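You operate a simulated robot arm through the tools that you are given. There is no shell and no other tool. Be economical: measure what you need, move in short steps, check, and stop when the job is done.

You run a simulated two-armed robot. Do the job below in one go: nothing can be reset, and whatever is moved stays where it is left.

## Task
Put the can that says "peach" from the top of table marked fittings on the top of small steel table and the can that says "berry" on the shelf of tub marked soak. Open the drawer marked gauges, fetch the stack of small silver lids and set it in the inside of drawer marked gauges, then shut the gauges. Stack the can marked "lime" from the top of small steel table on top of the can that says "plain". Press the button marked ink three times. Open the blue drawer marked sleeves, put the clear sleeve marked berry on the top of table marked packing away in the inside of the drawer marked sleeves, then shut the sleeves. Lift the white tub lid open. Do these in any order. Set down upright: can.

The check looks at the end state, three seconds after you hand in, the way a careful person would. Anything else that was tipped, shoved, dropped, spilled or broken makes it a failure. A push-on lid holds only when it is set on centred and level and pressed home; a screw cap is set on level and turned clockwise until tight.

## Robot
Two 7-joint arms with two-finger parallel grippers on one trunk, on a base that drives. Base frame: it is fixed to the floor where the robot stands at the start and does not move with it; the origin is under the middle of the robot, x ahead of it, y to its left, z up. Units: m, degrees, N and s.
The left shoulder is at the start at [0.073, 0.182, 1.086], the right one opposite. With the tool pointing down near the work surface each hand reaches from about 0.24 to 0.74 m from the robot's upright axis, wherever it stands, measured 20 degrees to its own side. Places, roughly: blue drawer marked sleeves [3, -1, 0.6]; button marked ink [-1.4, -2.1, 0.8]; can marked lot dune, can marked lot seed, can mark [-1.5, 1.75, 0.75]; can marked lot husk, can marked stock with purple  [0.5, 0, 1]; clear sleeve marked berry [4.25, 2.75, 1]; drawer marked gauges [0.8, 2.5, 0.7]; inside of drawer marked gauges [0.8, 2.6, 0.6]; inside of the drawer marked sleeves [3.1, -1, 0.5]; shelf of tub marked soak [-1.1, -3.2, 0.8]; stack of small silver lids (5x5x5 cm) [-1.4, 1.9, 0.7]; top of small steel table [-1.4, 1.9, 0.7]; white tub lid [-0.3, -3, 1]. Payload 3.91 kg a hand.
Tool frame (each hand has its own): the origin (TCP) lies between the finger pads and is the grasp point; the fingertips stand 0.03 m ahead of it; z points along the fingers, y is the line along which they close. The gripper opens to 0.11 m. The fingers are 0.02 m wide and 0.01 m thick; the gripper's body (0.048 by 0.112 m) begins 0.055 m behind the TCP.
Orientation is told as [roll, pitch, yaw] about the base's x, y, z axes, in that order, counted from this pose: with the fingers straight down and closing along the base's y, the tool's x points along the base's -x, its y along +y and its z along -z.

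## Interface
- The arms move only by the tool servo_tool. It takes "left_increments", "right_increments" or both (then of equal length, played together; a hand with none holds still); each is a list of rows, each an object of numbers (a shift or turn left out is 0, a gripper value left out holds the last): "x", "y", "z": the shift along the tool's x, y, z in units of 300 mm (1.0 is 300 mm); "wx", "wy", "wz": the turn, a rotation vector about the tool's x, y, z in units of 45 degrees (1.0 is 45 degrees); "claw": the finger opening in m, from 0 to 0.11. In form: [{"x": .., "y": .., "z": .., "wx": .., "wy": .., "wz": .., "claw": ..}, ...]. A call has 1 to 12 rows; each row is the pose to reach, as a shift and turn from the pose commanded when the call began, along the tool's axes at that moment. A call with a number of a shift or a turn outside -1 to 1 is refused whole. A row lasts 0.2 s, in which the tool goes at most 0.05 m and 8.6 degrees; a call with a longer step from one row to the next is refused whole, and so is a gripper value outside its range. A pose out of reach is approached as far as the arm can. The call stops where the force on the tool passes 40 N (or 10 N more than at its start, if that is more) or the arm is blocked; 0.2 s more then pass. Each finger travels about 0.072 m/s and halts on what it meets, pressing with about 23 N; the grip force reading is that of the motor and also rises with nothing between the fingers. The clock runs only during rows and for 0.2 s after the last one: add rows that repeat a pose to give the fingers time. It gives the time, the measured TCP pose, the force on the tool (base axes), the opening and the grip force at its end, in the units of the frame above (readings bear some noise), with the torque about the TCP (base axes, N m) and any sound that the robot's microphone picked up.
- Cameras (640 x 400 px; columns grow to the right, rows downward): "scene" is now at [0.2126, 0.0071, 1.2626]; the picture's right is [0.07, -1.00, 0.00], its down [-0.69, -0.05, -0.72] and it looks along [0.72, 0.05, -0.69] (base axes); focal length 214 px, centre (320, 200). "left" rides on the left gripper at [0.072, -0.017, -0.103] in its tool frame; the picture's right is [0.23, 0.97, 0.00], its down [-0.76, 0.18, -0.62] and it looks along [-0.61, 0.14, 0.78] (tool axes); focal length 222 px, centre (320, 200). "right" rides on the right gripper at [0.072, 0.017, -0.103] in its tool frame; the picture's right is [-0.23, 0.97, 0.00], its down [-0.76, -0.18, -0.62] and it looks along [-0.61, -0.14, 0.78] (tool axes); focal length 222 px, centre (320, 200). There is no depth. A picture from a camera that has moved, and an enlarged one, comes with that camera's place and axes in the base frame and with its lens.
- get_image(camera): a new picture of that camera. No time passes.
- slide_trunk(by): slides the trunk up (or, below 0, down) by that many m; the arms and the scene camera ride with it, the base frame stays. It gives what a move gives, with no picture.
- base_move(legs): drives the robot by 1 to 6 legs, each [ahead, left, turn to the left] in m, m and degrees, along the robot's own axes; the way and the turn of a leg run together, so that a leg with both is an arc; at most 1.5 m and 180 degrees a leg. The arms and the cameras ride along, it lands a little off, and it stops where it bumps. It gives what a move gives.
- turn_head(pan, tilt): turns the head with the scene camera to pan (to the left, within 80 degrees either way) and tilt (down, from -29 to 69), counted from straight ahead of the robot. It gives what a move gives.
- zoom(camera, box): a new picture of the part [left, top, right, bottom] of that camera's present view, enlarged. No time passes.
- sign_off(): hands the job in; it is judged then, once.

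Go step by step. Nothing tells you exact positions but the pictures and the camera data: compare them with the known pose of the tool, close in by small moves and look again before you grip or let go. The budget is 483 turns and 246 pictures, counting those below and the enlarged ones. Unless the task says otherwise, let go and move clear before handing in.

The tools are called after ">>>" as a command line: name --argument value ..., lists and objects as JSON in quotes. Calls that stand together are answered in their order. servo_tool: Moves the arms, as the interface text tells. Its arguments: {"type":"object","properties":{"left_increments":{"type":"array","items":{"type":"object","properties":{"x":{"type":"number"},"y":{"type":"number"},"z":{"type":"number"},"wx":{"type":"number"},"wy":{"type":"number"},"wz":{"type":"number"},"claw":{"type":"number"}}}},"right_increments":{"type":"array","items":{"type":"object","properties":{"x":{"type":"number"},"y":{"type":"number"},"z":{"type":"number"},"wx":{"type":"number"},"wy":{"type":"number"},"wz":{"type":"number"},"claw":{"type":"number"}}}}},"required":[]} The other tools are called the same way: slide_trunk (by) slides the trunk up or down; base_move (legs) drives the base; turn_head (pan, tilt) turns the head that bears the scene camera; get_image (camera) takes a picture; zoom (camera, box) takes an enlarged picture of a part of a camera's view; sign_off () hands the job in.

At the start:

```text
time: 0.0
left_tcp_pos: [0.4386, 0.2254, 1.1697]
left_orientation: [-0.1, 0.1, 0.0]
left_ft_force: [0.8, -0.3, -1.1]
left_ft_torque: [-0.04, -0.01, 0.0]
left_opening: 0.11
left_grip_force: 0.1
right_tcp_pos: [0.396, -0.1723, 1.1878]
right_orientation: [0.0, 0.0, 0.0]
right_ft_force: [0.0, -0.3, -0.2]
right_ft_torque: [0.03, 0.02, -0.02]
right_opening: 0.1102
right_grip_force: 0.0
trunk travel left (down, up): [-0.35, 0.164]
robot x, y, heading: [-0.0005, 0.001, -0.0]
head pan, tilt: [4.0, 44.0]
```

scene: 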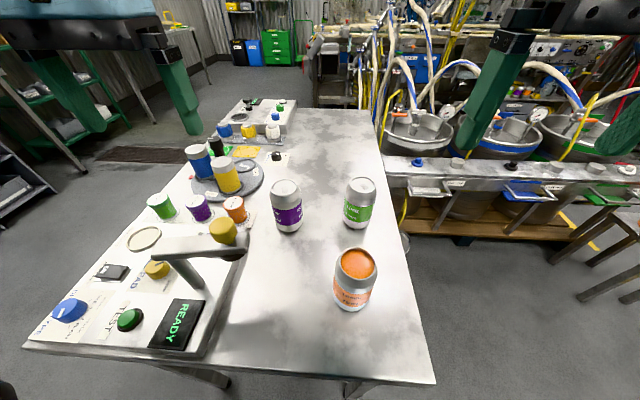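
right: 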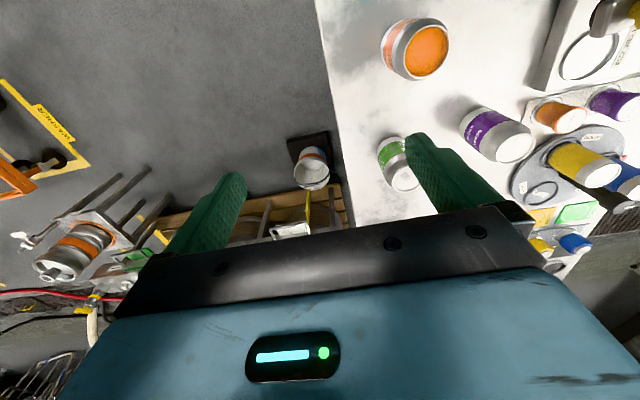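
left: 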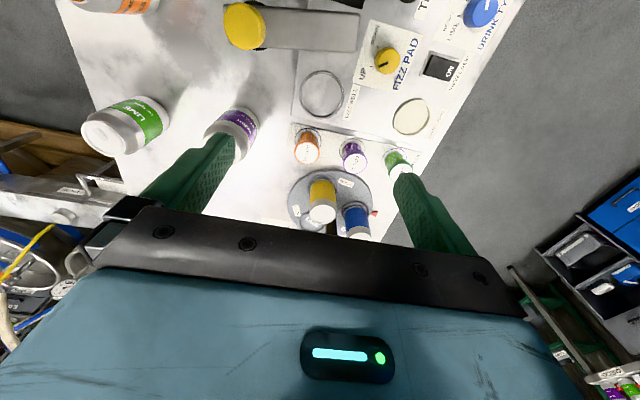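

I see a steel table ahead with several cans on it and various panels. First I zoom in to read labels and look around.

>>> zoom --camera "scene" --box '[240, 160, 400, 320]'

>>> zoom --camera "scene" --box '[30, 80, 300, 360]'

>>> turn_head --pan 0 --tilt 15

>>> get_image --camera "scene"

>>> turn_head --pan 75 --tilt 25

>>> get_image --camera "scene"

>>> turn_head --pan -75 --tilt 25

>>> get_image --camera "scene"

```text
2.50 times, centred on (320, 240) of scene
camera zoom: at [0.2126, 0.0071, 1.2626], right [0.07, -1.0, 0.0], down [-0.69, -0.05, -0.72], along [0.72, 0.05, -0.69], focal length 536 px, centre (320, 100)
```

zoom: 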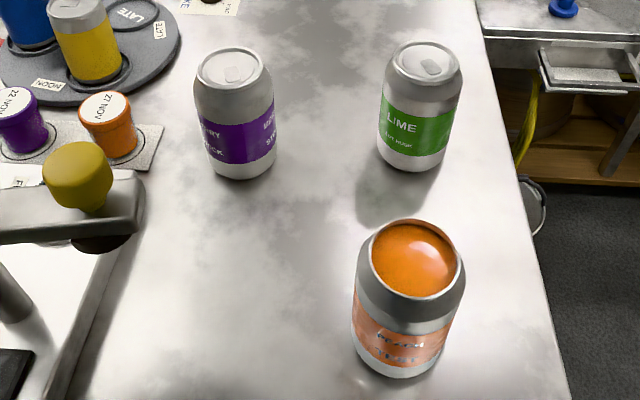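

```text
1.43 times, centred on (165, 220) of scene
camera zoom: at [0.2126, 0.0071, 1.2626], right [0.07, -1.0, 0.0], down [-0.69, -0.05, -0.72], along [0.72, 0.05, -0.69], focal length 306 px, centre (541, 171)
```

zoom: 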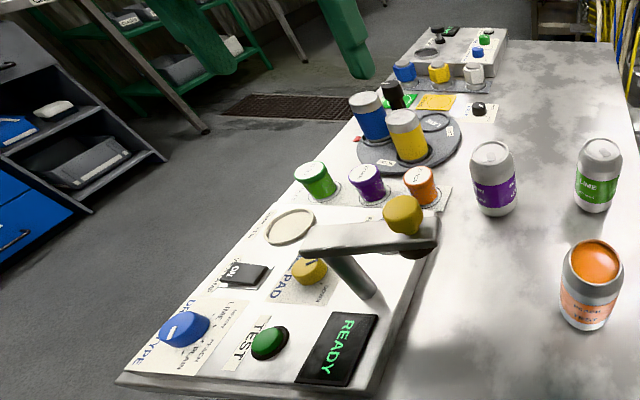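

```text
time: 0.9
left_tcp_pos: [0.4387, 0.227, 1.1703]
left_orientation: [-0.1, 0.1, 0.0]
left_ft_force: [-0.7, -0.2, -1.1]
left_ft_torque: [0.01, 0.02, -0.01]
left_opening: 0.1098
left_grip_force: 0.0
right_tcp_pos: [0.3959, -0.1723, 1.1878]
right_orientation: [-0.1, 0.1, 0.0]
right_ft_force: [-0.2, 0.6, 0.4]
right_ft_torque: [0.01, -0.04, -0.02]
right_opening: 0.1101
right_grip_force: 0.1
trunk travel left (down, up): [-0.35, 0.164]
robot x, y, heading: [-0.0007, 0.001, -0.4]
head pan, tilt: [0.0, 15.0]
```

```text
240 pictures are left
camera scene: at [0.2241, 0.0014, 1.308], right [0.0, -1.0, 0.0], down [-0.26, 0.0, -0.97], along [0.97, 0.0, -0.26], focal length 214 px, centre (320, 200)
```

scene: 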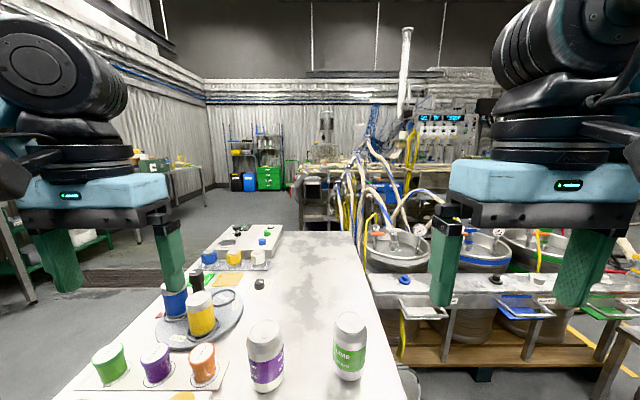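

```text
time: 2.4
left_tcp_pos: [0.438, 0.2264, 1.1704]
left_orientation: [0.0, 0.2, 0.0]
left_ft_force: [-0.3, 0.3, -0.1]
left_ft_torque: [0.01, 0.0, 0.0]
left_opening: 0.1098
left_grip_force: 0.1
right_tcp_pos: [0.3969, -0.1728, 1.188]
right_orientation: [0.0, 0.1, 0.0]
right_ft_force: [-1.2, 0.0, 0.6]
right_ft_torque: [0.05, 0.0, 0.01]
right_opening: 0.11
right_grip_force: 0.1
trunk travel left (down, up): [-0.35, 0.164]
robot x, y, heading: [0.0014, 0.0, 0.1]
head pan, tilt: [75.0, 25.0]
```

```text
239 pictures are left
camera scene: at [0.1546, 0.0904, 1.2918], right [0.97, -0.26, 0.0], down [-0.11, -0.41, -0.91], along [0.24, 0.88, -0.42], focal length 214 px, centre (320, 200)
```

scene: 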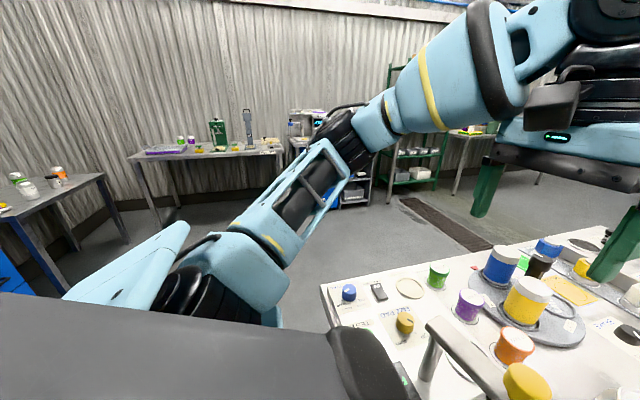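

```text
time: 4.8
left_tcp_pos: [0.4388, 0.2264, 1.1703]
left_orientation: [-0.2, 0.1, 0.1]
left_ft_force: [0.1, 0.7, -0.6]
left_ft_torque: [0.0, 0.0, 0.03]
left_opening: 0.1101
left_grip_force: 0.1
right_tcp_pos: [0.3965, -0.1738, 1.1882]
right_orientation: [0.1, -0.1, 0.0]
right_ft_force: [-0.1, -0.6, -0.9]
right_ft_torque: [-0.03, 0.03, 0.02]
right_opening: 0.1099
right_grip_force: 0.1
trunk travel left (down, up): [-0.35, 0.164]
robot x, y, heading: [-0.0004, -0.001, 0.0]
head pan, tilt: [-75.0, 25.0]
```

```text
238 pictures are left
camera scene: at [0.1546, -0.0876, 1.2918], right [-0.97, -0.26, 0.0], down [-0.11, 0.41, -0.91], along [0.23, -0.88, -0.42], focal length 214 px, centre (320, 200)
```

scene: 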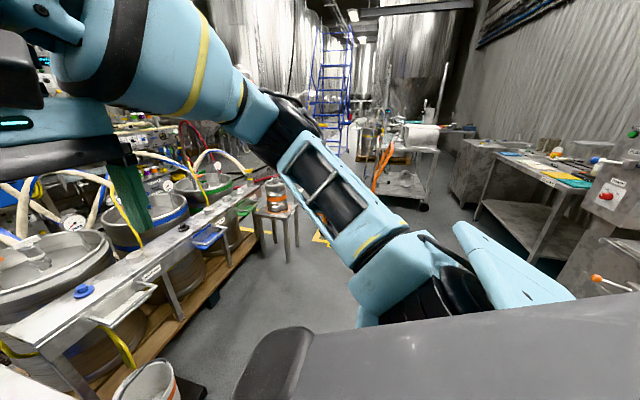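

The front table has a lime "lot husk", a purple "stock" can and an orange open can. I zoom into the details and other areas.

>>> zoom --camera "right" --box '[340, 0, 640, 190]'

>>> turn_head --pan 0 --tilt 60

>>> get_image --camera "scene"

>>> zoom --camera "scene" --box '[240, 60, 440, 200]'

```text
2.11 times, centred on (490, 95) of right
camera zoom: at [0.323, -0.1557, 1.2907], right [0.23, 0.97, 0.0], down [0.76, -0.18, 0.62], along [0.61, -0.14, -0.78], focal length 468 px, centre (-38, 421)
```

zoom: 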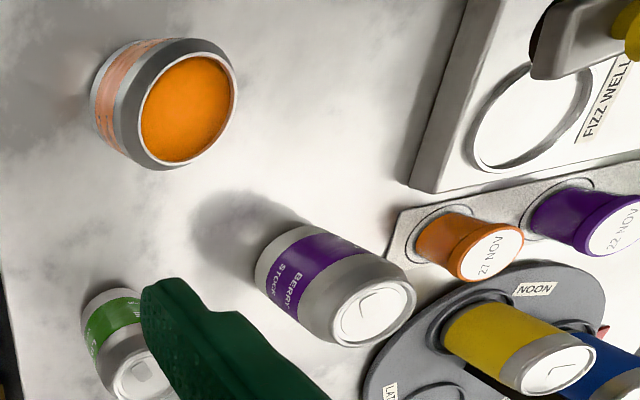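

```text
time: 6.2
left_tcp_pos: [0.4393, 0.2266, 1.17]
left_orientation: [-0.1, 0.2, 0.1]
left_ft_force: [0.4, -0.7, 0.1]
left_ft_torque: [0.02, 0.0, 0.01]
left_opening: 0.1099
left_grip_force: 0.1
right_tcp_pos: [0.3978, -0.1743, 1.1883]
right_orientation: [0.0, 0.0, -0.1]
right_ft_force: [6.1, 2.2, -4.4]
right_ft_torque: [-0.26, 0.4, -0.17]
right_opening: 0.1102
right_grip_force: 0.2
trunk travel left (down, up): [-0.35, 0.164]
robot x, y, heading: [0.0006, -0.0006, -0.1]
head pan, tilt: [0.0, 60.0]
```

```text
236 pictures are left
camera scene: at [0.1982, 0.0, 1.2427], right [-0.02, -1.0, 0.0], down [-0.86, 0.02, -0.51], along [0.51, -0.01, -0.86], focal length 214 px, centre (320, 200)
```

scene: 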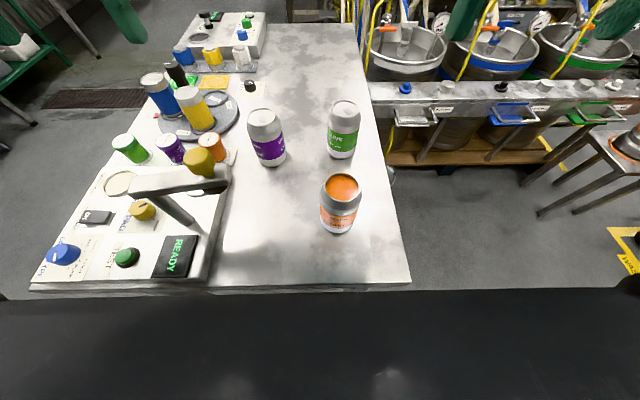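

```text
2.86 times, centred on (340, 130) of scene
camera zoom: at [0.1982, 0.0, 1.2427], right [-0.02, -1.0, 0.0], down [-0.86, 0.02, -0.51], along [0.51, -0.01, -0.86], focal length 613 px, centre (263, 400)
```

zoom: 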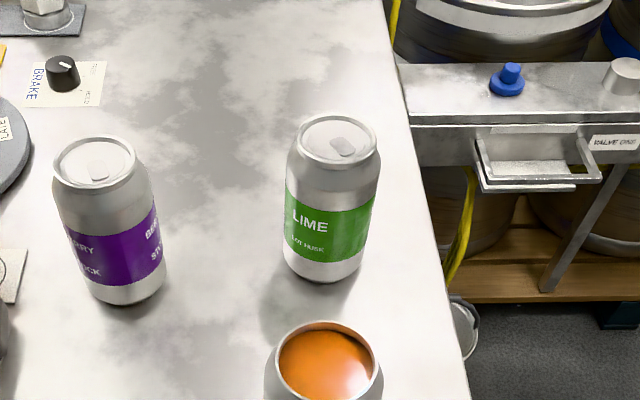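

The purple can says "BERRY STOCK". Now I back off a little and turn left to survey the side with the small steel table and gauges.

>>> base_move --legs '[[-0.3, 0, 0], [0, 0, 100]]'

>>> turn_head --pan 30 --tilt 18

>>> get_image --camera "scene"

>>> turn_head --pan -35 --tilt 18

>>> get_image --camera "scene"

>>> turn_head --pan 78 --tilt 25

>>> get_image --camera "scene"

```text
time: 12.5
left_tcp_pos: [-0.5994, 0.3895, 1.1708]
left_orientation: [0.0, 0.1, 100.7]
left_ft_force: [-0.2, 0.2, 0.0]
left_ft_torque: [0.01, -0.01, 0.02]
left_opening: 0.1098
left_grip_force: 0.1
right_tcp_pos: [-0.1999, 0.4224, 1.1882]
right_orientation: [0.0, 0.0, 100.7]
right_ft_force: [-0.7, 7.6, -5.6]
right_ft_torque: [-0.56, -0.05, 0.02]
right_opening: 0.1101
right_grip_force: 0.1
trunk travel left (down, up): [-0.35, 0.164]
robot x, y, heading: [-0.2982, 0.0018, 100.8]
head pan, tilt: [0.0, 60.0]
```

```text
time: 13.6
left_tcp_pos: [-0.6002, 0.3892, 1.1683]
left_orientation: [0.0, 0.1, 100.6]
left_ft_force: [0.0, -1.0, -0.3]
left_ft_torque: [0.0, -0.01, 0.03]
left_opening: 0.1099
left_grip_force: 0.1
right_tcp_pos: [-0.201, 0.4216, 1.1877]
right_orientation: [0.1, -0.1, 100.7]
right_ft_force: [-0.3, 0.0, -0.1]
right_ft_torque: [0.05, 0.02, 0.05]
right_opening: 0.1101
right_grip_force: 0.0
trunk travel left (down, up): [-0.35, 0.164]
robot x, y, heading: [-0.2949, 0.0006, 100.8]
head pan, tilt: [30.0, 18.0]
```

```text
234 pictures are left
camera scene: at [-0.3832, 0.2022, 1.3031], right [0.76, 0.65, 0.0], down [0.2, -0.23, -0.95], along [-0.62, 0.72, -0.31], focal length 214 px, centre (320, 200)
```

scene: 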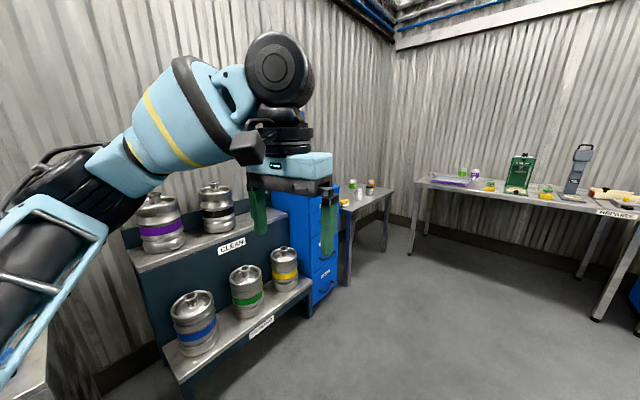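

```text
time: 15.0
left_tcp_pos: [-0.6008, 0.3889, 1.1695]
left_orientation: [-0.1, 0.1, 100.7]
left_ft_force: [-1.1, -0.4, 0.1]
left_ft_torque: [0.0, 0.02, 0.01]
left_opening: 0.1098
left_grip_force: 0.1
right_tcp_pos: [-0.2022, 0.4213, 1.1884]
right_orientation: [0.0, 0.0, 100.7]
right_ft_force: [0.6, -0.3, -0.1]
right_ft_torque: [-0.01, 0.0, 0.04]
right_opening: 0.1101
right_grip_force: 0.2
trunk travel left (down, up): [-0.35, 0.164]
robot x, y, heading: [-0.2981, 0.0004, 100.7]
head pan, tilt: [-35.0, 18.0]
```

```text
233 pictures are left
camera scene: at [-0.284, 0.2164, 1.3032], right [0.91, -0.41, 0.0], down [-0.13, -0.28, -0.95], along [0.39, 0.87, -0.31], focal length 214 px, centre (320, 200)
```

scene: 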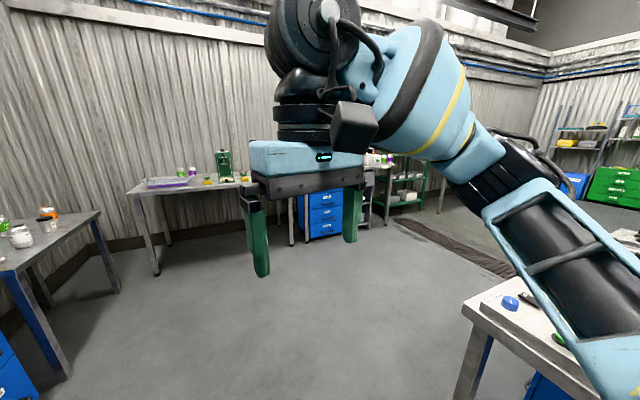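

```text
time: 16.9
left_tcp_pos: [-0.6011, 0.3895, 1.1707]
left_orientation: [-0.1, 0.1, 100.8]
left_ft_force: [-0.3, 0.1, 0.7]
left_ft_torque: [-0.01, 0.03, 0.04]
left_opening: 0.1102
left_grip_force: 0.0
right_tcp_pos: [-0.2005, 0.4204, 1.1875]
right_orientation: [0.0, 0.1, 100.8]
right_ft_force: [0.1, -0.2, 1.1]
right_ft_torque: [-0.01, 0.02, 0.0]
right_opening: 0.1098
right_grip_force: 0.0
trunk travel left (down, up): [-0.35, 0.164]
robot x, y, heading: [-0.2937, 0.0006, 100.7]
head pan, tilt: [78.0, 25.0]
```

```text
232 pictures are left
camera scene: at [-0.4144, 0.1335, 1.2918], right [0.02, 1.0, 0.0], down [0.42, -0.01, -0.91], along [-0.91, 0.02, -0.42], focal length 214 px, centre (320, 200)
```

scene: 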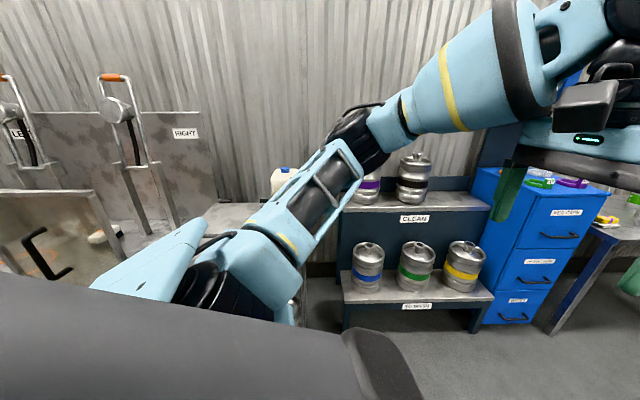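

The small steel table's front edge is near x=-1.2, y 1.5–2.3. I drive over to stand facing it.

>>> base_move --legs '[[1.3, 0, 0], [0, 0, 79.3], [0, -0.55, 0]]'

>>> turn_head --pan 0 --tilt 35

>>> get_image --camera "scene"

>>> zoom --camera "scene" --box '[220, 120, 420, 260]'

```text
time: 31.8
left_tcp_pos: [-0.9865, 1.6131, 1.169]
left_orientation: [-0.1, 0.1, -179.9]
left_ft_force: [0.0, 0.9, -0.6]
left_ft_torque: [0.02, -0.01, -0.02]
left_opening: 0.11
left_grip_force: 0.0
right_tcp_pos: [-0.9457, 2.0128, 1.1879]
right_orientation: [0.1, 0.0, -180.0]
right_ft_force: [0.1, 0.2, -0.7]
right_ft_torque: [-0.03, 0.03, 0.01]
right_opening: 0.1101
right_grip_force: 0.0
trunk travel left (down, up): [-0.35, 0.164]
robot x, y, heading: [-0.5506, 1.8417, -180.1]
head pan, tilt: [78.0, 25.0]
```

```text
time: 33.3
left_tcp_pos: [-0.9868, 1.6127, 1.169]
left_orientation: [-0.2, 0.1, -180.0]
left_ft_force: [0.4, -0.4, -0.8]
left_ft_torque: [0.03, -0.03, 0.01]
left_opening: 0.1099
left_grip_force: 0.1
right_tcp_pos: [-0.9461, 2.0128, 1.1879]
right_orientation: [0.0, 0.1, -180.0]
right_ft_force: [-0.3, -0.6, 0.3]
right_ft_torque: [0.02, -0.02, 0.02]
right_opening: 0.1099
right_grip_force: 0.0
trunk travel left (down, up): [-0.35, 0.164]
robot x, y, heading: [-0.5466, 1.8418, -179.8]
head pan, tilt: [0.0, 35.0]
```

```text
231 pictures are left
camera scene: at [-0.7703, 1.8416, 1.2761], right [0.0, 1.0, 0.0], down [0.57, 0.0, -0.82], along [-0.82, 0.0, -0.57], focal length 214 px, centre (320, 200)
```

scene: 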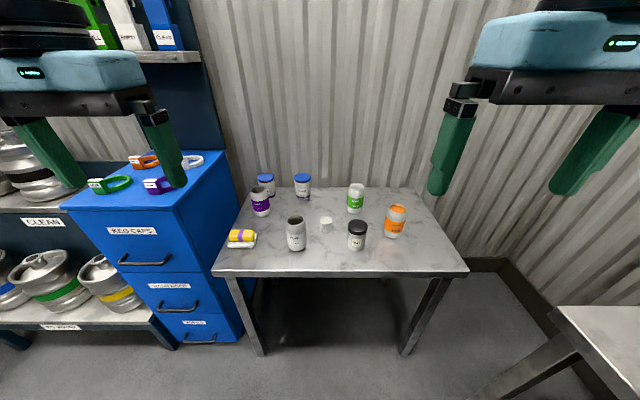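

```text
2.86 times, centred on (320, 190) of scene
camera zoom: at [-0.7703, 1.8416, 1.2761], right [0.0, 1.0, 0.0], down [0.57, 0.0, -0.82], along [-0.82, 0.0, -0.57], focal length 613 px, centre (320, 229)
```

zoom: 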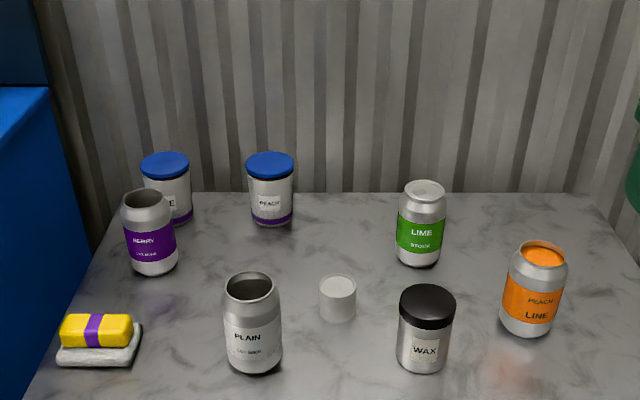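

On the small steel table: BERRY lot dune, PLAIN lot seed, LIME stock, PEACH line, a small lid stack, jars. I move closer to do the lime-on-plain stacking with the right hand.

>>> base_move --legs '[[0.32, 0, 0]]'

>>> turn_head --pan 0 --tilt 55

>>> get_image --camera "scene"

>>> get_image --camera "right"

```text
time: 35.4
left_tcp_pos: [-1.3011, 1.6093, 1.17]
left_orientation: [0.0, 0.0, -179.5]
left_ft_force: [0.2, 0.3, 0.6]
left_ft_torque: [-0.01, -0.01, 0.02]
left_opening: 0.11
left_grip_force: 0.1
right_tcp_pos: [-1.2618, 2.0091, 1.1879]
right_orientation: [0.0, 0.1, -179.5]
right_ft_force: [0.9, -0.1, 1.0]
right_ft_torque: [-0.01, 0.0, 0.03]
right_opening: 0.1099
right_grip_force: 0.1
trunk travel left (down, up): [-0.35, 0.164]
robot x, y, heading: [-0.8634, 1.8409, -179.4]
head pan, tilt: [0.0, 35.0]
```

```text
time: 36.2
left_tcp_pos: [-1.2997, 1.6098, 1.1708]
left_orientation: [-0.1, 0.0, -179.5]
left_ft_force: [0.7, -1.2, 0.5]
left_ft_torque: [-0.01, -0.02, -0.02]
left_opening: 0.1099
left_grip_force: 0.1
right_tcp_pos: [-1.2611, 2.0092, 1.1886]
right_orientation: [0.0, 0.0, -179.6]
right_ft_force: [-0.5, 0.2, -0.2]
right_ft_torque: [-0.01, 0.03, 0.02]
right_opening: 0.1098
right_grip_force: 0.1
trunk travel left (down, up): [-0.35, 0.164]
robot x, y, heading: [-0.8619, 1.84, -179.6]
head pan, tilt: [0.0, 55.0]
```

```text
229 pictures are left
camera scene: at [-1.0691, 1.8389, 1.2479], right [-0.01, 1.0, 0.0], down [0.82, 0.01, -0.57], along [-0.57, 0.0, -0.82], focal length 214 px, centre (320, 200)
```

scene: 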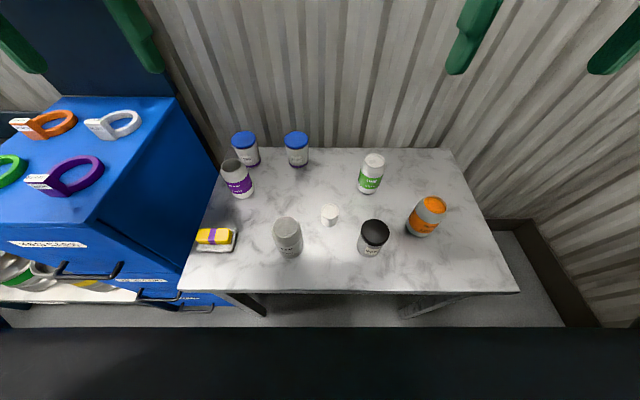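

```text
228 pictures are left
camera right: at [-1.1895, 1.9925, 1.2907], right [-0.22, -0.98, 0.0], down [-0.76, 0.17, 0.62], along [-0.61, 0.14, -0.78], focal length 222 px, centre (320, 200)
```

right: 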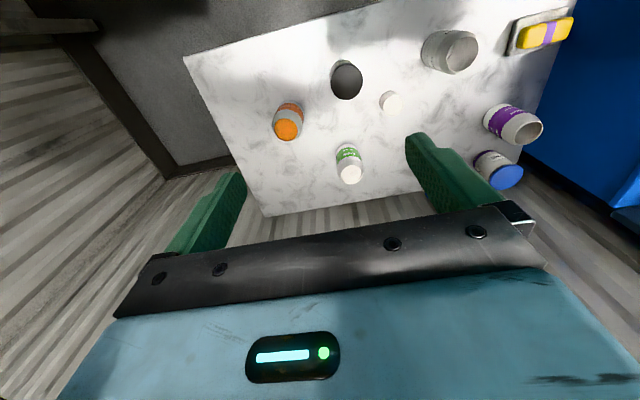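

I zoom to triangulate positions precisely.

>>> zoom --camera "scene" --box '[200, 110, 480, 285]'

>>> zoom --camera "right" --box '[220, 10, 540, 210]'

```text
2.29 times, centred on (340, 198) of scene
camera zoom: at [-1.0691, 1.8389, 1.2479], right [-0.01, 1.0, 0.0], down [0.82, 0.01, -0.57], along [-0.57, 0.0, -0.82], focal length 490 px, centre (274, 206)
```

zoom: 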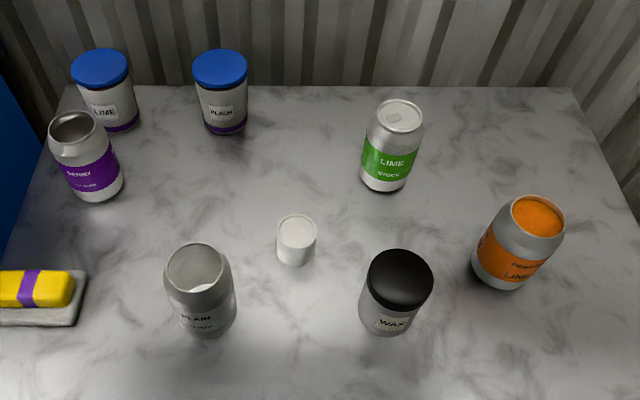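

```text
2.00 times, centred on (380, 110) of right
camera zoom: at [-1.1895, 1.9925, 1.2907], right [-0.22, -0.98, 0.0], down [-0.76, 0.17, 0.62], along [-0.61, 0.14, -0.78], focal length 444 px, centre (200, 380)
```

zoom: 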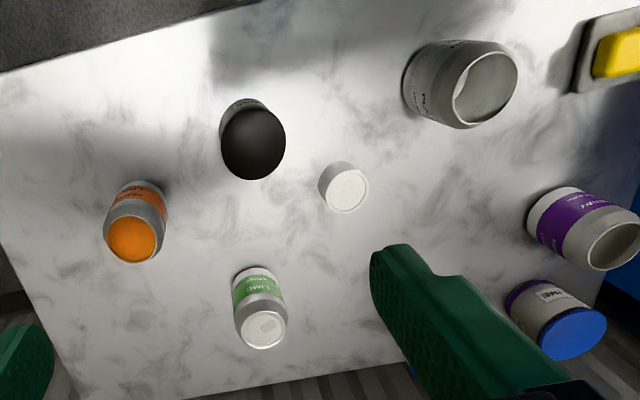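

Lime stock can: centre ≈(-1.477, 1.983), top z≈0.846; plain: (-1.279, 1.769). I bring the right hand above the lime can.

>>> servo_tool --right_increments '[{"x": -0.103, "y": 0.012, "z": 0.114, "claw": 0.11}, {"x": -0.206, "y": 0.025, "z": 0.228}, {"x": -0.309, "y": 0.037, "z": 0.342}, {"x": -0.411, "y": 0.05, "z": 0.456}, {"x": -0.514, "y": 0.062, "z": 0.57}, {"x": -0.617, "y": 0.075, "z": 0.684}, {"x": -0.72, "y": 0.087, "z": 0.797}]'

>>> get_image --camera "right"

>>> get_image --camera "scene"

```text
time: 37.8
left_tcp_pos: [-1.3014, 1.608, 1.1694]
left_orientation: [0.0, 0.1, -179.4]
left_ft_force: [0.4, -0.2, -0.2]
left_ft_torque: [-0.01, 0.02, 0.0]
left_opening: 0.1098
left_grip_force: 0.1
right_tcp_pos: [-1.4781, 1.982, 0.9486]
right_orientation: [-0.1, 0.0, -179.5]
right_ft_force: [-0.2, -0.1, -0.4]
right_ft_torque: [0.0, -0.03, -0.03]
right_opening: 0.11
right_grip_force: 0.1
trunk travel left (down, up): [-0.35, 0.164]
robot x, y, heading: [-0.8627, 1.8405, -179.4]
head pan, tilt: [0.0, 55.0]
```

```text
225 pictures are left
camera right: at [-1.4063, 1.9646, 1.0513], right [-0.22, -0.98, 0.0], down [-0.76, 0.17, 0.62], along [-0.61, 0.14, -0.78], focal length 222 px, centre (320, 200)
```

right: 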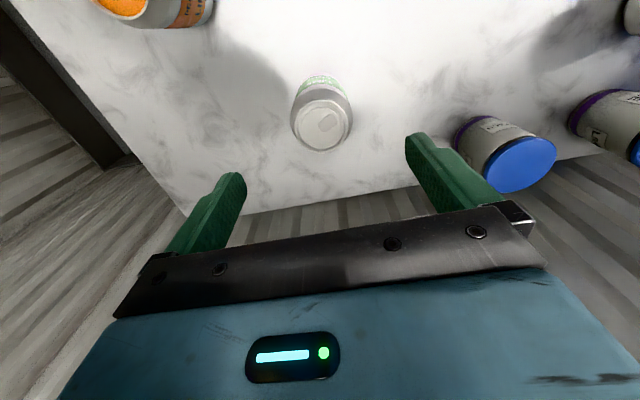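

```text
224 pictures are left
camera scene: at [-1.07, 1.8387, 1.2477], right [-0.01, 1.0, 0.0], down [0.82, 0.01, -0.57], along [-0.57, 0.0, -0.82], focal length 214 px, centre (320, 200)
```

scene: 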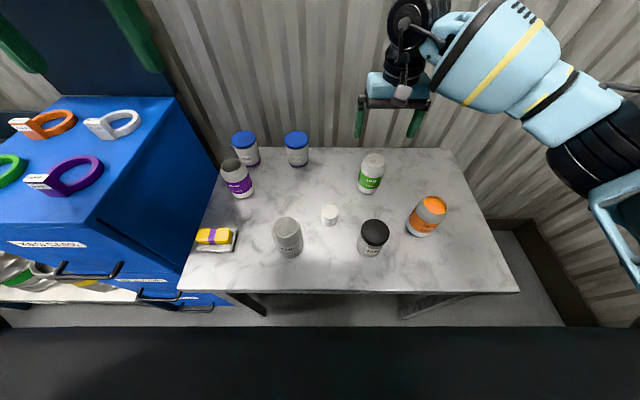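

The can is right under the hand. I descend and grip.

>>> servo_tool --right_increments '[{"z": 0.163, "claw": 0.11}, {"z": 0.325}, {"z": 0.487}, {"z": 0.487, "claw": 0.05}, {"z": 0.487}, {"z": 0.487}, {"z": 0.487}]'

```text
time: 39.4
left_tcp_pos: [-1.3006, 1.6099, 1.1697]
left_orientation: [-0.2, 0.1, -179.4]
left_ft_force: [0.0, 1.1, -0.4]
left_ft_torque: [-0.01, 0.01, -0.03]
left_opening: 0.11
left_grip_force: 0.1
right_tcp_pos: [-1.4794, 1.9814, 0.7996]
right_orientation: [0.0, 0.0, -179.5]
right_ft_force: [-0.3, -0.6, -0.3]
right_ft_torque: [-0.05, 0.07, -0.02]
right_opening: 0.0656
right_grip_force: 23.7
trunk travel left (down, up): [-0.35, 0.164]
robot x, y, heading: [-0.8679, 1.84, -179.5]
head pan, tilt: [0.0, 55.0]
```

Can gripped (0.0656 m). I lift it and carry it over the plain can.

>>> servo_tool --right_increments '[{"z": -0.166}, {"z": -0.333}, {"z": -0.5}, {"z": -0.667}, {"x": 0.11, "y": 0.119, "z": -0.667}, {"x": 0.22, "y": 0.238, "z": -0.667}, {"x": 0.33, "y": 0.357, "z": -0.667}, {"x": 0.44, "y": 0.476, "z": -0.667}, {"x": 0.55, "y": 0.595, "z": -0.667}, {"x": 0.66, "y": 0.713, "z": -0.667}, {"x": 0.66, "y": 0.713, "z": -0.667}]'

>>> get_image --camera "scene"

>>> get_image --camera "right"

>>> get_image --camera "left"

```text
time: 41.8
left_tcp_pos: [-1.3003, 1.6101, 1.1691]
left_orientation: [-0.2, 0.0, -179.5]
left_ft_force: [0.7, -1.0, -0.4]
left_ft_torque: [-0.02, -0.02, -0.04]
left_opening: 0.1103
left_grip_force: 0.1
right_tcp_pos: [-1.28, 1.7697, 1.0018]
right_orientation: [0.0, 0.1, -179.4]
right_ft_force: [-0.2, 0.4, -3.9]
right_ft_torque: [-0.04, -0.01, -0.04]
right_opening: 0.0657
right_grip_force: 22.7
trunk travel left (down, up): [-0.35, 0.164]
robot x, y, heading: [-0.865, 1.8388, -179.6]
head pan, tilt: [0.0, 55.0]
```

```text
223 pictures are left
camera scene: at [-1.0698, 1.8396, 1.2477], right [-0.01, 1.0, 0.0], down [0.82, 0.01, -0.57], along [-0.57, 0.0, -0.82], focal length 214 px, centre (320, 200)
```

scene: 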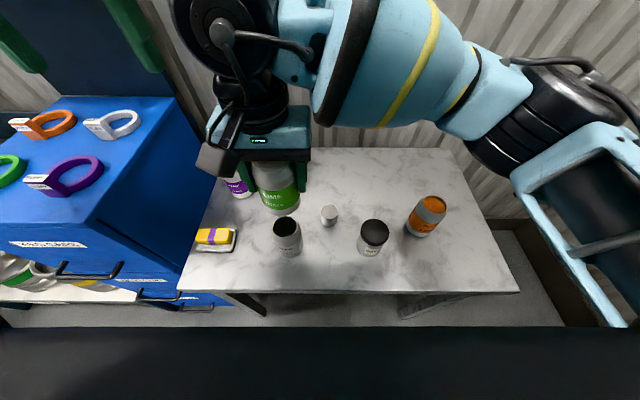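

```text
222 pictures are left
camera right: at [-1.2084, 1.7534, 1.1042], right [-0.22, -0.98, 0.0], down [-0.76, 0.17, 0.62], along [-0.61, 0.14, -0.78], focal length 222 px, centre (320, 200)
```

right: 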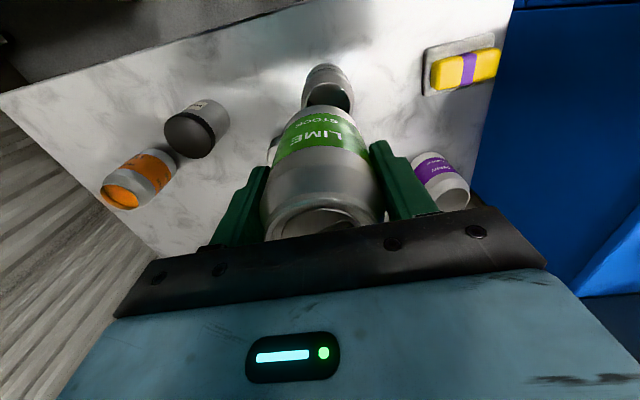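

```text
221 pictures are left
camera left: at [-1.2287, 1.6278, 1.2734], right [0.24, -0.97, 0.0], down [-0.76, -0.18, 0.62], along [-0.6, -0.15, -0.78], focal length 222 px, centre (320, 200)
```

left: 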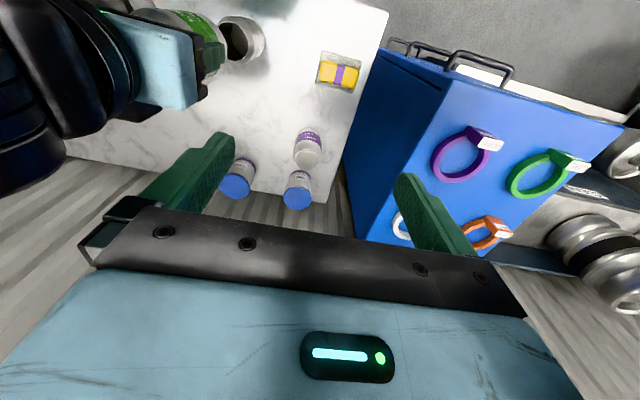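

I check the plain can's position again with zooms before lowering.

>>> zoom --camera "scene" --box '[230, 150, 350, 270]'

>>> zoom --camera "right" --box '[240, 40, 420, 220]'

>>> zoom --camera "left" --box '[160, 0, 300, 100]'

```text
3.33 times, centred on (290, 210) of scene
camera zoom: at [-1.0698, 1.8396, 1.2477], right [-0.01, 1.0, 0.0], down [0.82, 0.01, -0.57], along [-0.57, 0.0, -0.82], focal length 715 px, centre (420, 167)
```

zoom: 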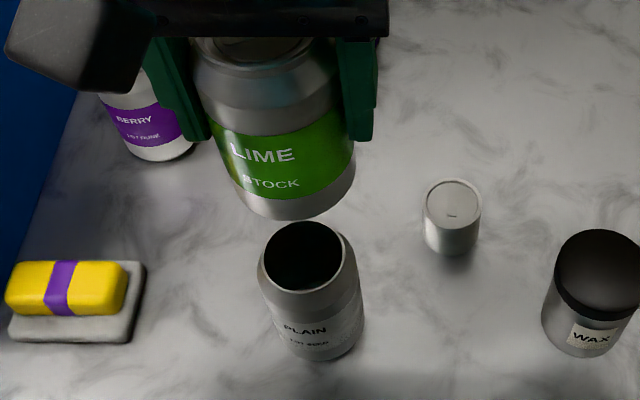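

```text
2.22 times, centred on (330, 130) of right
camera zoom: at [-1.2084, 1.7534, 1.1042], right [-0.22, -0.98, 0.0], down [-0.76, 0.17, 0.62], along [-0.61, 0.14, -0.78], focal length 494 px, centre (298, 356)
```

zoom: 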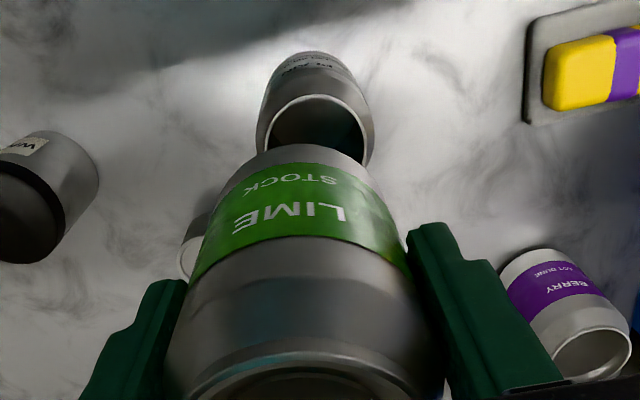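

```text
4.00 times, centred on (230, 50) of left
camera zoom: at [-1.2287, 1.6278, 1.2734], right [0.24, -0.97, 0.0], down [-0.76, -0.18, 0.62], along [-0.6, -0.15, -0.78], focal length 888 px, centre (680, 800)
```

zoom: 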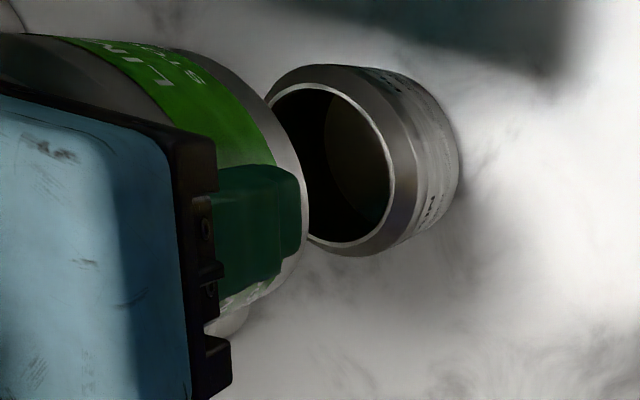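

Plain's axis is at about y=1.763; I shift 7 mm and lower to just above contact.

>>> servo_tool --right_increments '[{"y": 0.023, "z": 0.05}, {"y": 0.023, "z": 0.15}, {"y": 0.023, "z": 0.21}, {"y": 0.023, "z": 0.225}, {"y": 0.023, "z": 0.225}]'

>>> zoom --camera "scene" --box '[230, 150, 350, 270]'

>>> zoom --camera "right" --box '[240, 40, 420, 220]'

>>> zoom --camera "left" --box '[160, 0, 300, 100]'

```text
time: 43.0
left_tcp_pos: [-1.3001, 1.6094, 1.1698]
left_orientation: [-0.1, 0.0, -179.5]
left_ft_force: [0.0, -0.2, 0.1]
left_ft_torque: [0.04, -0.02, 0.02]
left_opening: 0.1099
left_grip_force: 0.0
right_tcp_pos: [-1.2788, 1.7621, 0.9339]
right_orientation: [-0.1, 0.0, -179.6]
right_ft_force: [-0.3, -0.1, -3.7]
right_ft_torque: [0.01, -0.01, -0.02]
right_opening: 0.0656
right_grip_force: 23.3
trunk travel left (down, up): [-0.35, 0.164]
robot x, y, heading: [-0.866, 1.8408, -179.5]
head pan, tilt: [0.0, 55.0]
```

```text
3.33 times, centred on (290, 210) of scene
camera zoom: at [-1.0694, 1.8389, 1.2478], right [-0.01, 1.0, 0.0], down [0.82, 0.01, -0.57], along [-0.57, 0.0, -0.82], focal length 715 px, centre (420, 167)
```

zoom: 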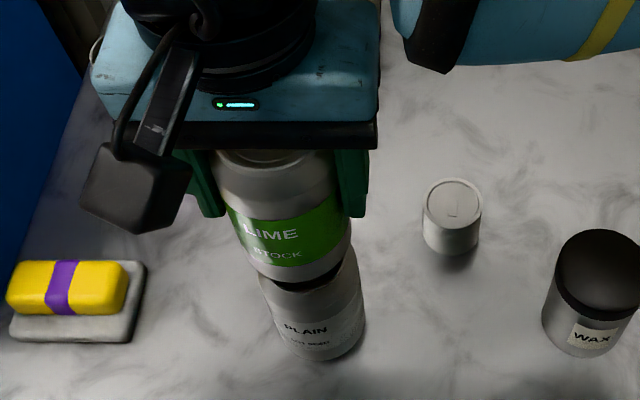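

```text
2.22 times, centred on (330, 130) of right
camera zoom: at [-1.206, 1.7453, 1.0375], right [-0.22, -0.98, 0.0], down [-0.76, 0.17, 0.62], along [-0.61, 0.14, -0.78], focal length 494 px, centre (298, 356)
```

zoom: 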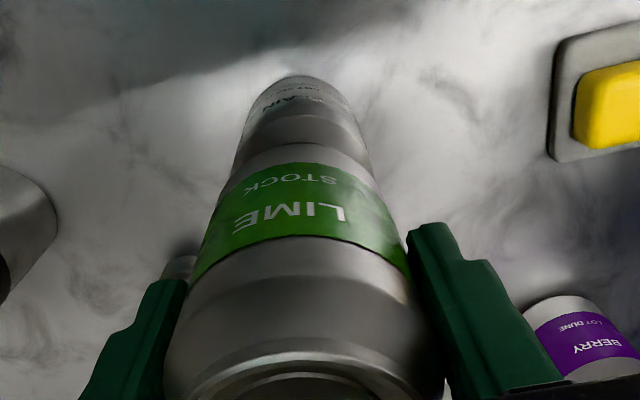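

```text
4.00 times, centred on (230, 50) of left
camera zoom: at [-1.2283, 1.6271, 1.2734], right [0.24, -0.97, 0.0], down [-0.76, -0.19, 0.62], along [-0.61, -0.15, -0.78], focal length 888 px, centre (680, 800)
```

zoom: 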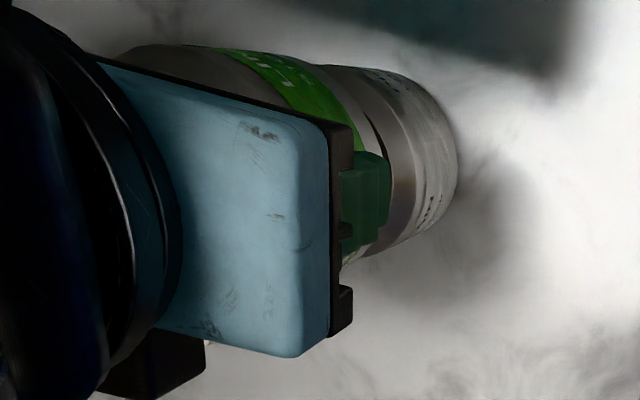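

Aligned. I lower gently in small steps until contact.

>>> servo_tool --right_increments '[{"z": 0.01}, {"z": 0.02}, {"z": 0.027}, {"z": 0.027}]'

```text
time: 44.0
left_tcp_pos: [-1.3007, 1.6093, 1.1702]
left_orientation: [-0.1, 0.0, -179.5]
left_ft_force: [-0.6, 0.6, -0.1]
left_ft_torque: [-0.01, -0.02, 0.02]
left_opening: 0.1099
left_grip_force: 0.1
right_tcp_pos: [-1.2785, 1.7602, 0.9267]
right_orientation: [0.0, 0.0, -179.5]
right_ft_force: [0.6, 0.6, -3.0]
right_ft_torque: [-0.02, -0.01, 0.03]
right_opening: 0.0657
right_grip_force: 22.9
trunk travel left (down, up): [-0.35, 0.164]
robot x, y, heading: [-0.8637, 1.8393, -179.5]
head pan, tilt: [0.0, 55.0]
```

>>> servo_tool --right_increments '[{"z": 0.007}, {"z": 0.013}, {"z": 0.013}]'

```text
time: 44.8
left_tcp_pos: [-1.3006, 1.6097, 1.1691]
left_orientation: [-0.1, 0.0, -179.5]
left_ft_force: [0.1, 0.8, -0.1]
left_ft_torque: [0.02, 0.0, 0.02]
left_opening: 0.1102
left_grip_force: 0.0
right_tcp_pos: [-1.2781, 1.7633, 0.9233]
right_orientation: [0.0, 0.0, -179.6]
right_ft_force: [0.6, 0.5, -2.9]
right_ft_torque: [0.0, -0.05, -0.03]
right_opening: 0.0656
right_grip_force: 23.0
trunk travel left (down, up): [-0.35, 0.164]
robot x, y, heading: [-0.8678, 1.8378, -179.6]
head pan, tilt: [0.0, 55.0]
```

Still no contact; I continue.

>>> servo_tool --right_increments '[{"z": 0.005}, {"z": 0.01}, {"z": 0.013}, {"z": 0.013}]'

>>> zoom --camera "scene" --box '[250, 170, 330, 250]'

```text
time: 45.8
left_tcp_pos: [-1.3022, 1.6105, 1.17]
left_orientation: [-0.1, 0.0, -179.4]
left_ft_force: [0.7, 0.6, -0.3]
left_ft_torque: [0.02, -0.02, 0.03]
left_opening: 0.1099
left_grip_force: 0.0
right_tcp_pos: [-1.2778, 1.7622, 0.9187]
right_orientation: [0.0, 0.0, -179.6]
right_ft_force: [-0.1, 0.2, -4.0]
right_ft_torque: [-0.02, -0.01, -0.01]
right_opening: 0.0657
right_grip_force: 22.9
trunk travel left (down, up): [-0.35, 0.164]
robot x, y, heading: [-0.8656, 1.8408, -179.3]
head pan, tilt: [0.0, 55.0]
```

```text
5.00 times, centred on (290, 210) of scene
camera zoom: at [-1.0694, 1.8389, 1.2478], right [-0.01, 1.0, 0.0], down [0.82, 0.01, -0.57], along [-0.57, 0.0, -0.82], focal length 1072 px, centre (470, 150)
```

zoom: 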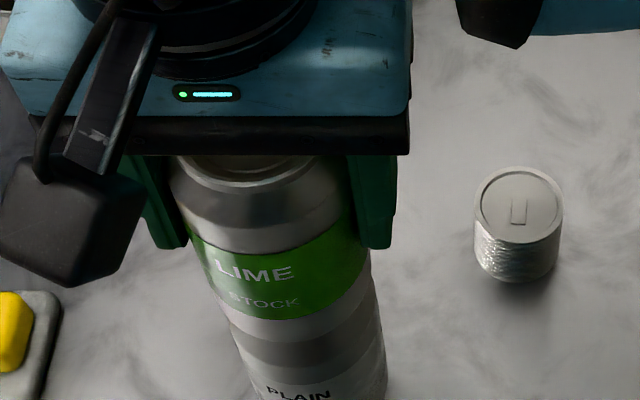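

>>> servo_tool --right_increments '[{"z": 0.004}, {"z": 0.008}, {"z": 0.008}]'

```text
time: 46.6
left_tcp_pos: [-1.3006, 1.6092, 1.1689]
left_orientation: [0.0, -0.1, -179.5]
left_ft_force: [-0.4, 0.9, 0.1]
left_ft_torque: [0.0, -0.03, -0.01]
left_opening: 0.1096
left_grip_force: 0.1
right_tcp_pos: [-1.2762, 1.7609, 0.9173]
right_orientation: [0.0, 0.0, -179.5]
right_ft_force: [-0.2, 0.3, -3.7]
right_ft_torque: [-0.04, -0.03, 0.01]
right_opening: 0.0655
right_grip_force: 22.9
trunk travel left (down, up): [-0.35, 0.164]
robot x, y, heading: [-0.8612, 1.8399, -179.5]
head pan, tilt: [0.0, 55.0]
```

>>> servo_tool --right_increments '[{"z": 0.004}, {"z": 0.008}, {"z": 0.012}, {"z": 0.012}]'

```text
time: 47.6
left_tcp_pos: [-1.2997, 1.6108, 1.1698]
left_orientation: [-0.1, 0.0, -179.6]
left_ft_force: [-0.1, 0.1, -1.0]
left_ft_torque: [0.0, -0.02, -0.01]
left_opening: 0.11
left_grip_force: 0.1
right_tcp_pos: [-1.2776, 1.7606, 0.9145]
right_orientation: [0.2, 0.0, -179.5]
right_ft_force: [0.6, 0.3, 9.2]
right_ft_torque: [-0.02, 0.08, 0.04]
right_opening: 0.0658
right_grip_force: 22.9
trunk travel left (down, up): [-0.35, 0.164]
robot x, y, heading: [-0.8661, 1.8387, -179.6]
head pan, tilt: [0.0, 55.0]
```

Contact felt (9 N). I release and rise straight up.

>>> servo_tool --right_increments '[{"claw": 0.08}, {"claw": 0.1}, {"claw": 0.11}, {"claw": 0.11}, {"z": -0.1, "claw": 0.11}, {"z": -0.25}, {"z": -0.41}, {"z": -0.57}, {"z": -0.7}, {"z": -0.7}]'

>>> get_image --camera "scene"

>>> get_image --camera "right"

```text
time: 49.8
left_tcp_pos: [-1.3025, 1.61, 1.1702]
left_orientation: [0.0, 0.1, -179.5]
left_ft_force: [0.4, -0.5, 0.3]
left_ft_torque: [0.0, 0.04, -0.01]
left_opening: 0.11
left_grip_force: 0.1
right_tcp_pos: [-1.2773, 1.7618, 1.1222]
right_orientation: [0.1, 0.0, -179.5]
right_ft_force: [-0.8, 0.2, 0.1]
right_ft_torque: [-0.02, -0.01, 0.0]
right_opening: 0.1099
right_grip_force: 0.1
trunk travel left (down, up): [-0.35, 0.164]
robot x, y, heading: [-0.8606, 1.8377, -179.4]
head pan, tilt: [0.0, 55.0]
```

```text
213 pictures are left
camera scene: at [-1.0695, 1.839, 1.2477], right [-0.01, 1.0, 0.0], down [0.82, 0.01, -0.57], along [-0.57, 0.0, -0.82], focal length 214 px, centre (320, 200)
```

scene: 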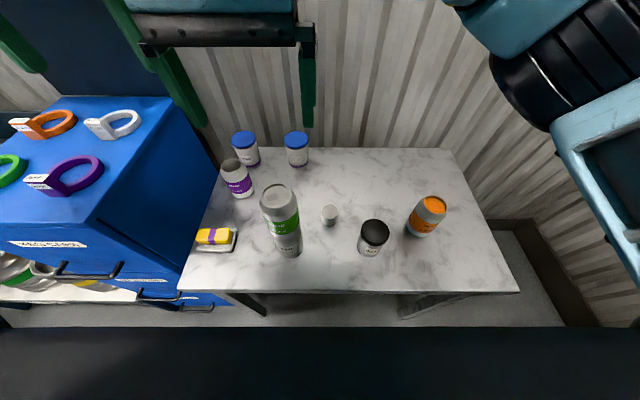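

```text
212 pictures are left
camera right: at [-1.2055, 1.7461, 1.226], right [-0.22, -0.98, 0.0], down [-0.76, 0.17, 0.62], along [-0.61, 0.14, -0.78], focal length 222 px, centre (320, 200)
```

right: 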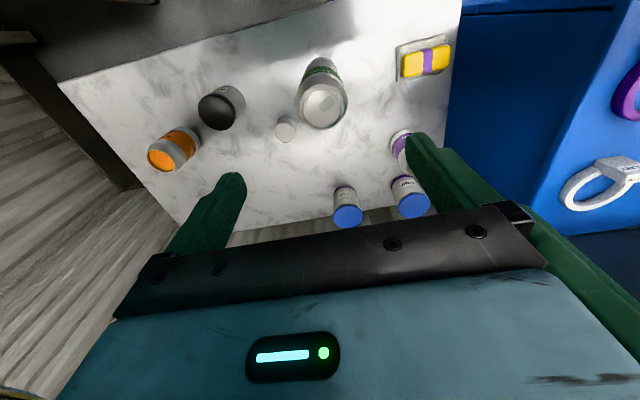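

Lime stands stacked on plain. Next the lid stack; I zoom for its exact place.

>>> zoom --camera "right" --box '[240, 90, 330, 150]'

>>> zoom --camera "scene" --box '[290, 180, 380, 240]'

```text
6.67 times, centred on (285, 120) of right
camera zoom: at [-1.2055, 1.7461, 1.226], right [-0.22, -0.98, 0.0], down [-0.76, 0.17, 0.62], along [-0.61, 0.14, -0.78], focal length 1481 px, centre (553, 733)
```

zoom: 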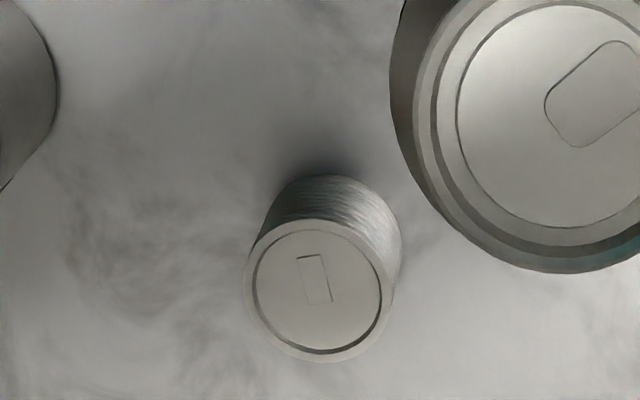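

```text
6.67 times, centred on (335, 210) of scene
camera zoom: at [-1.0695, 1.839, 1.2477], right [-0.01, 1.0, 0.0], down [0.82, 0.01, -0.57], along [-0.57, 0.0, -0.82], focal length 1430 px, centre (220, 133)
```

zoom: 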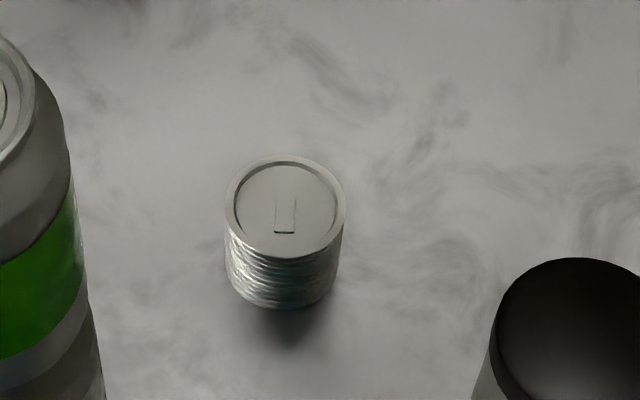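

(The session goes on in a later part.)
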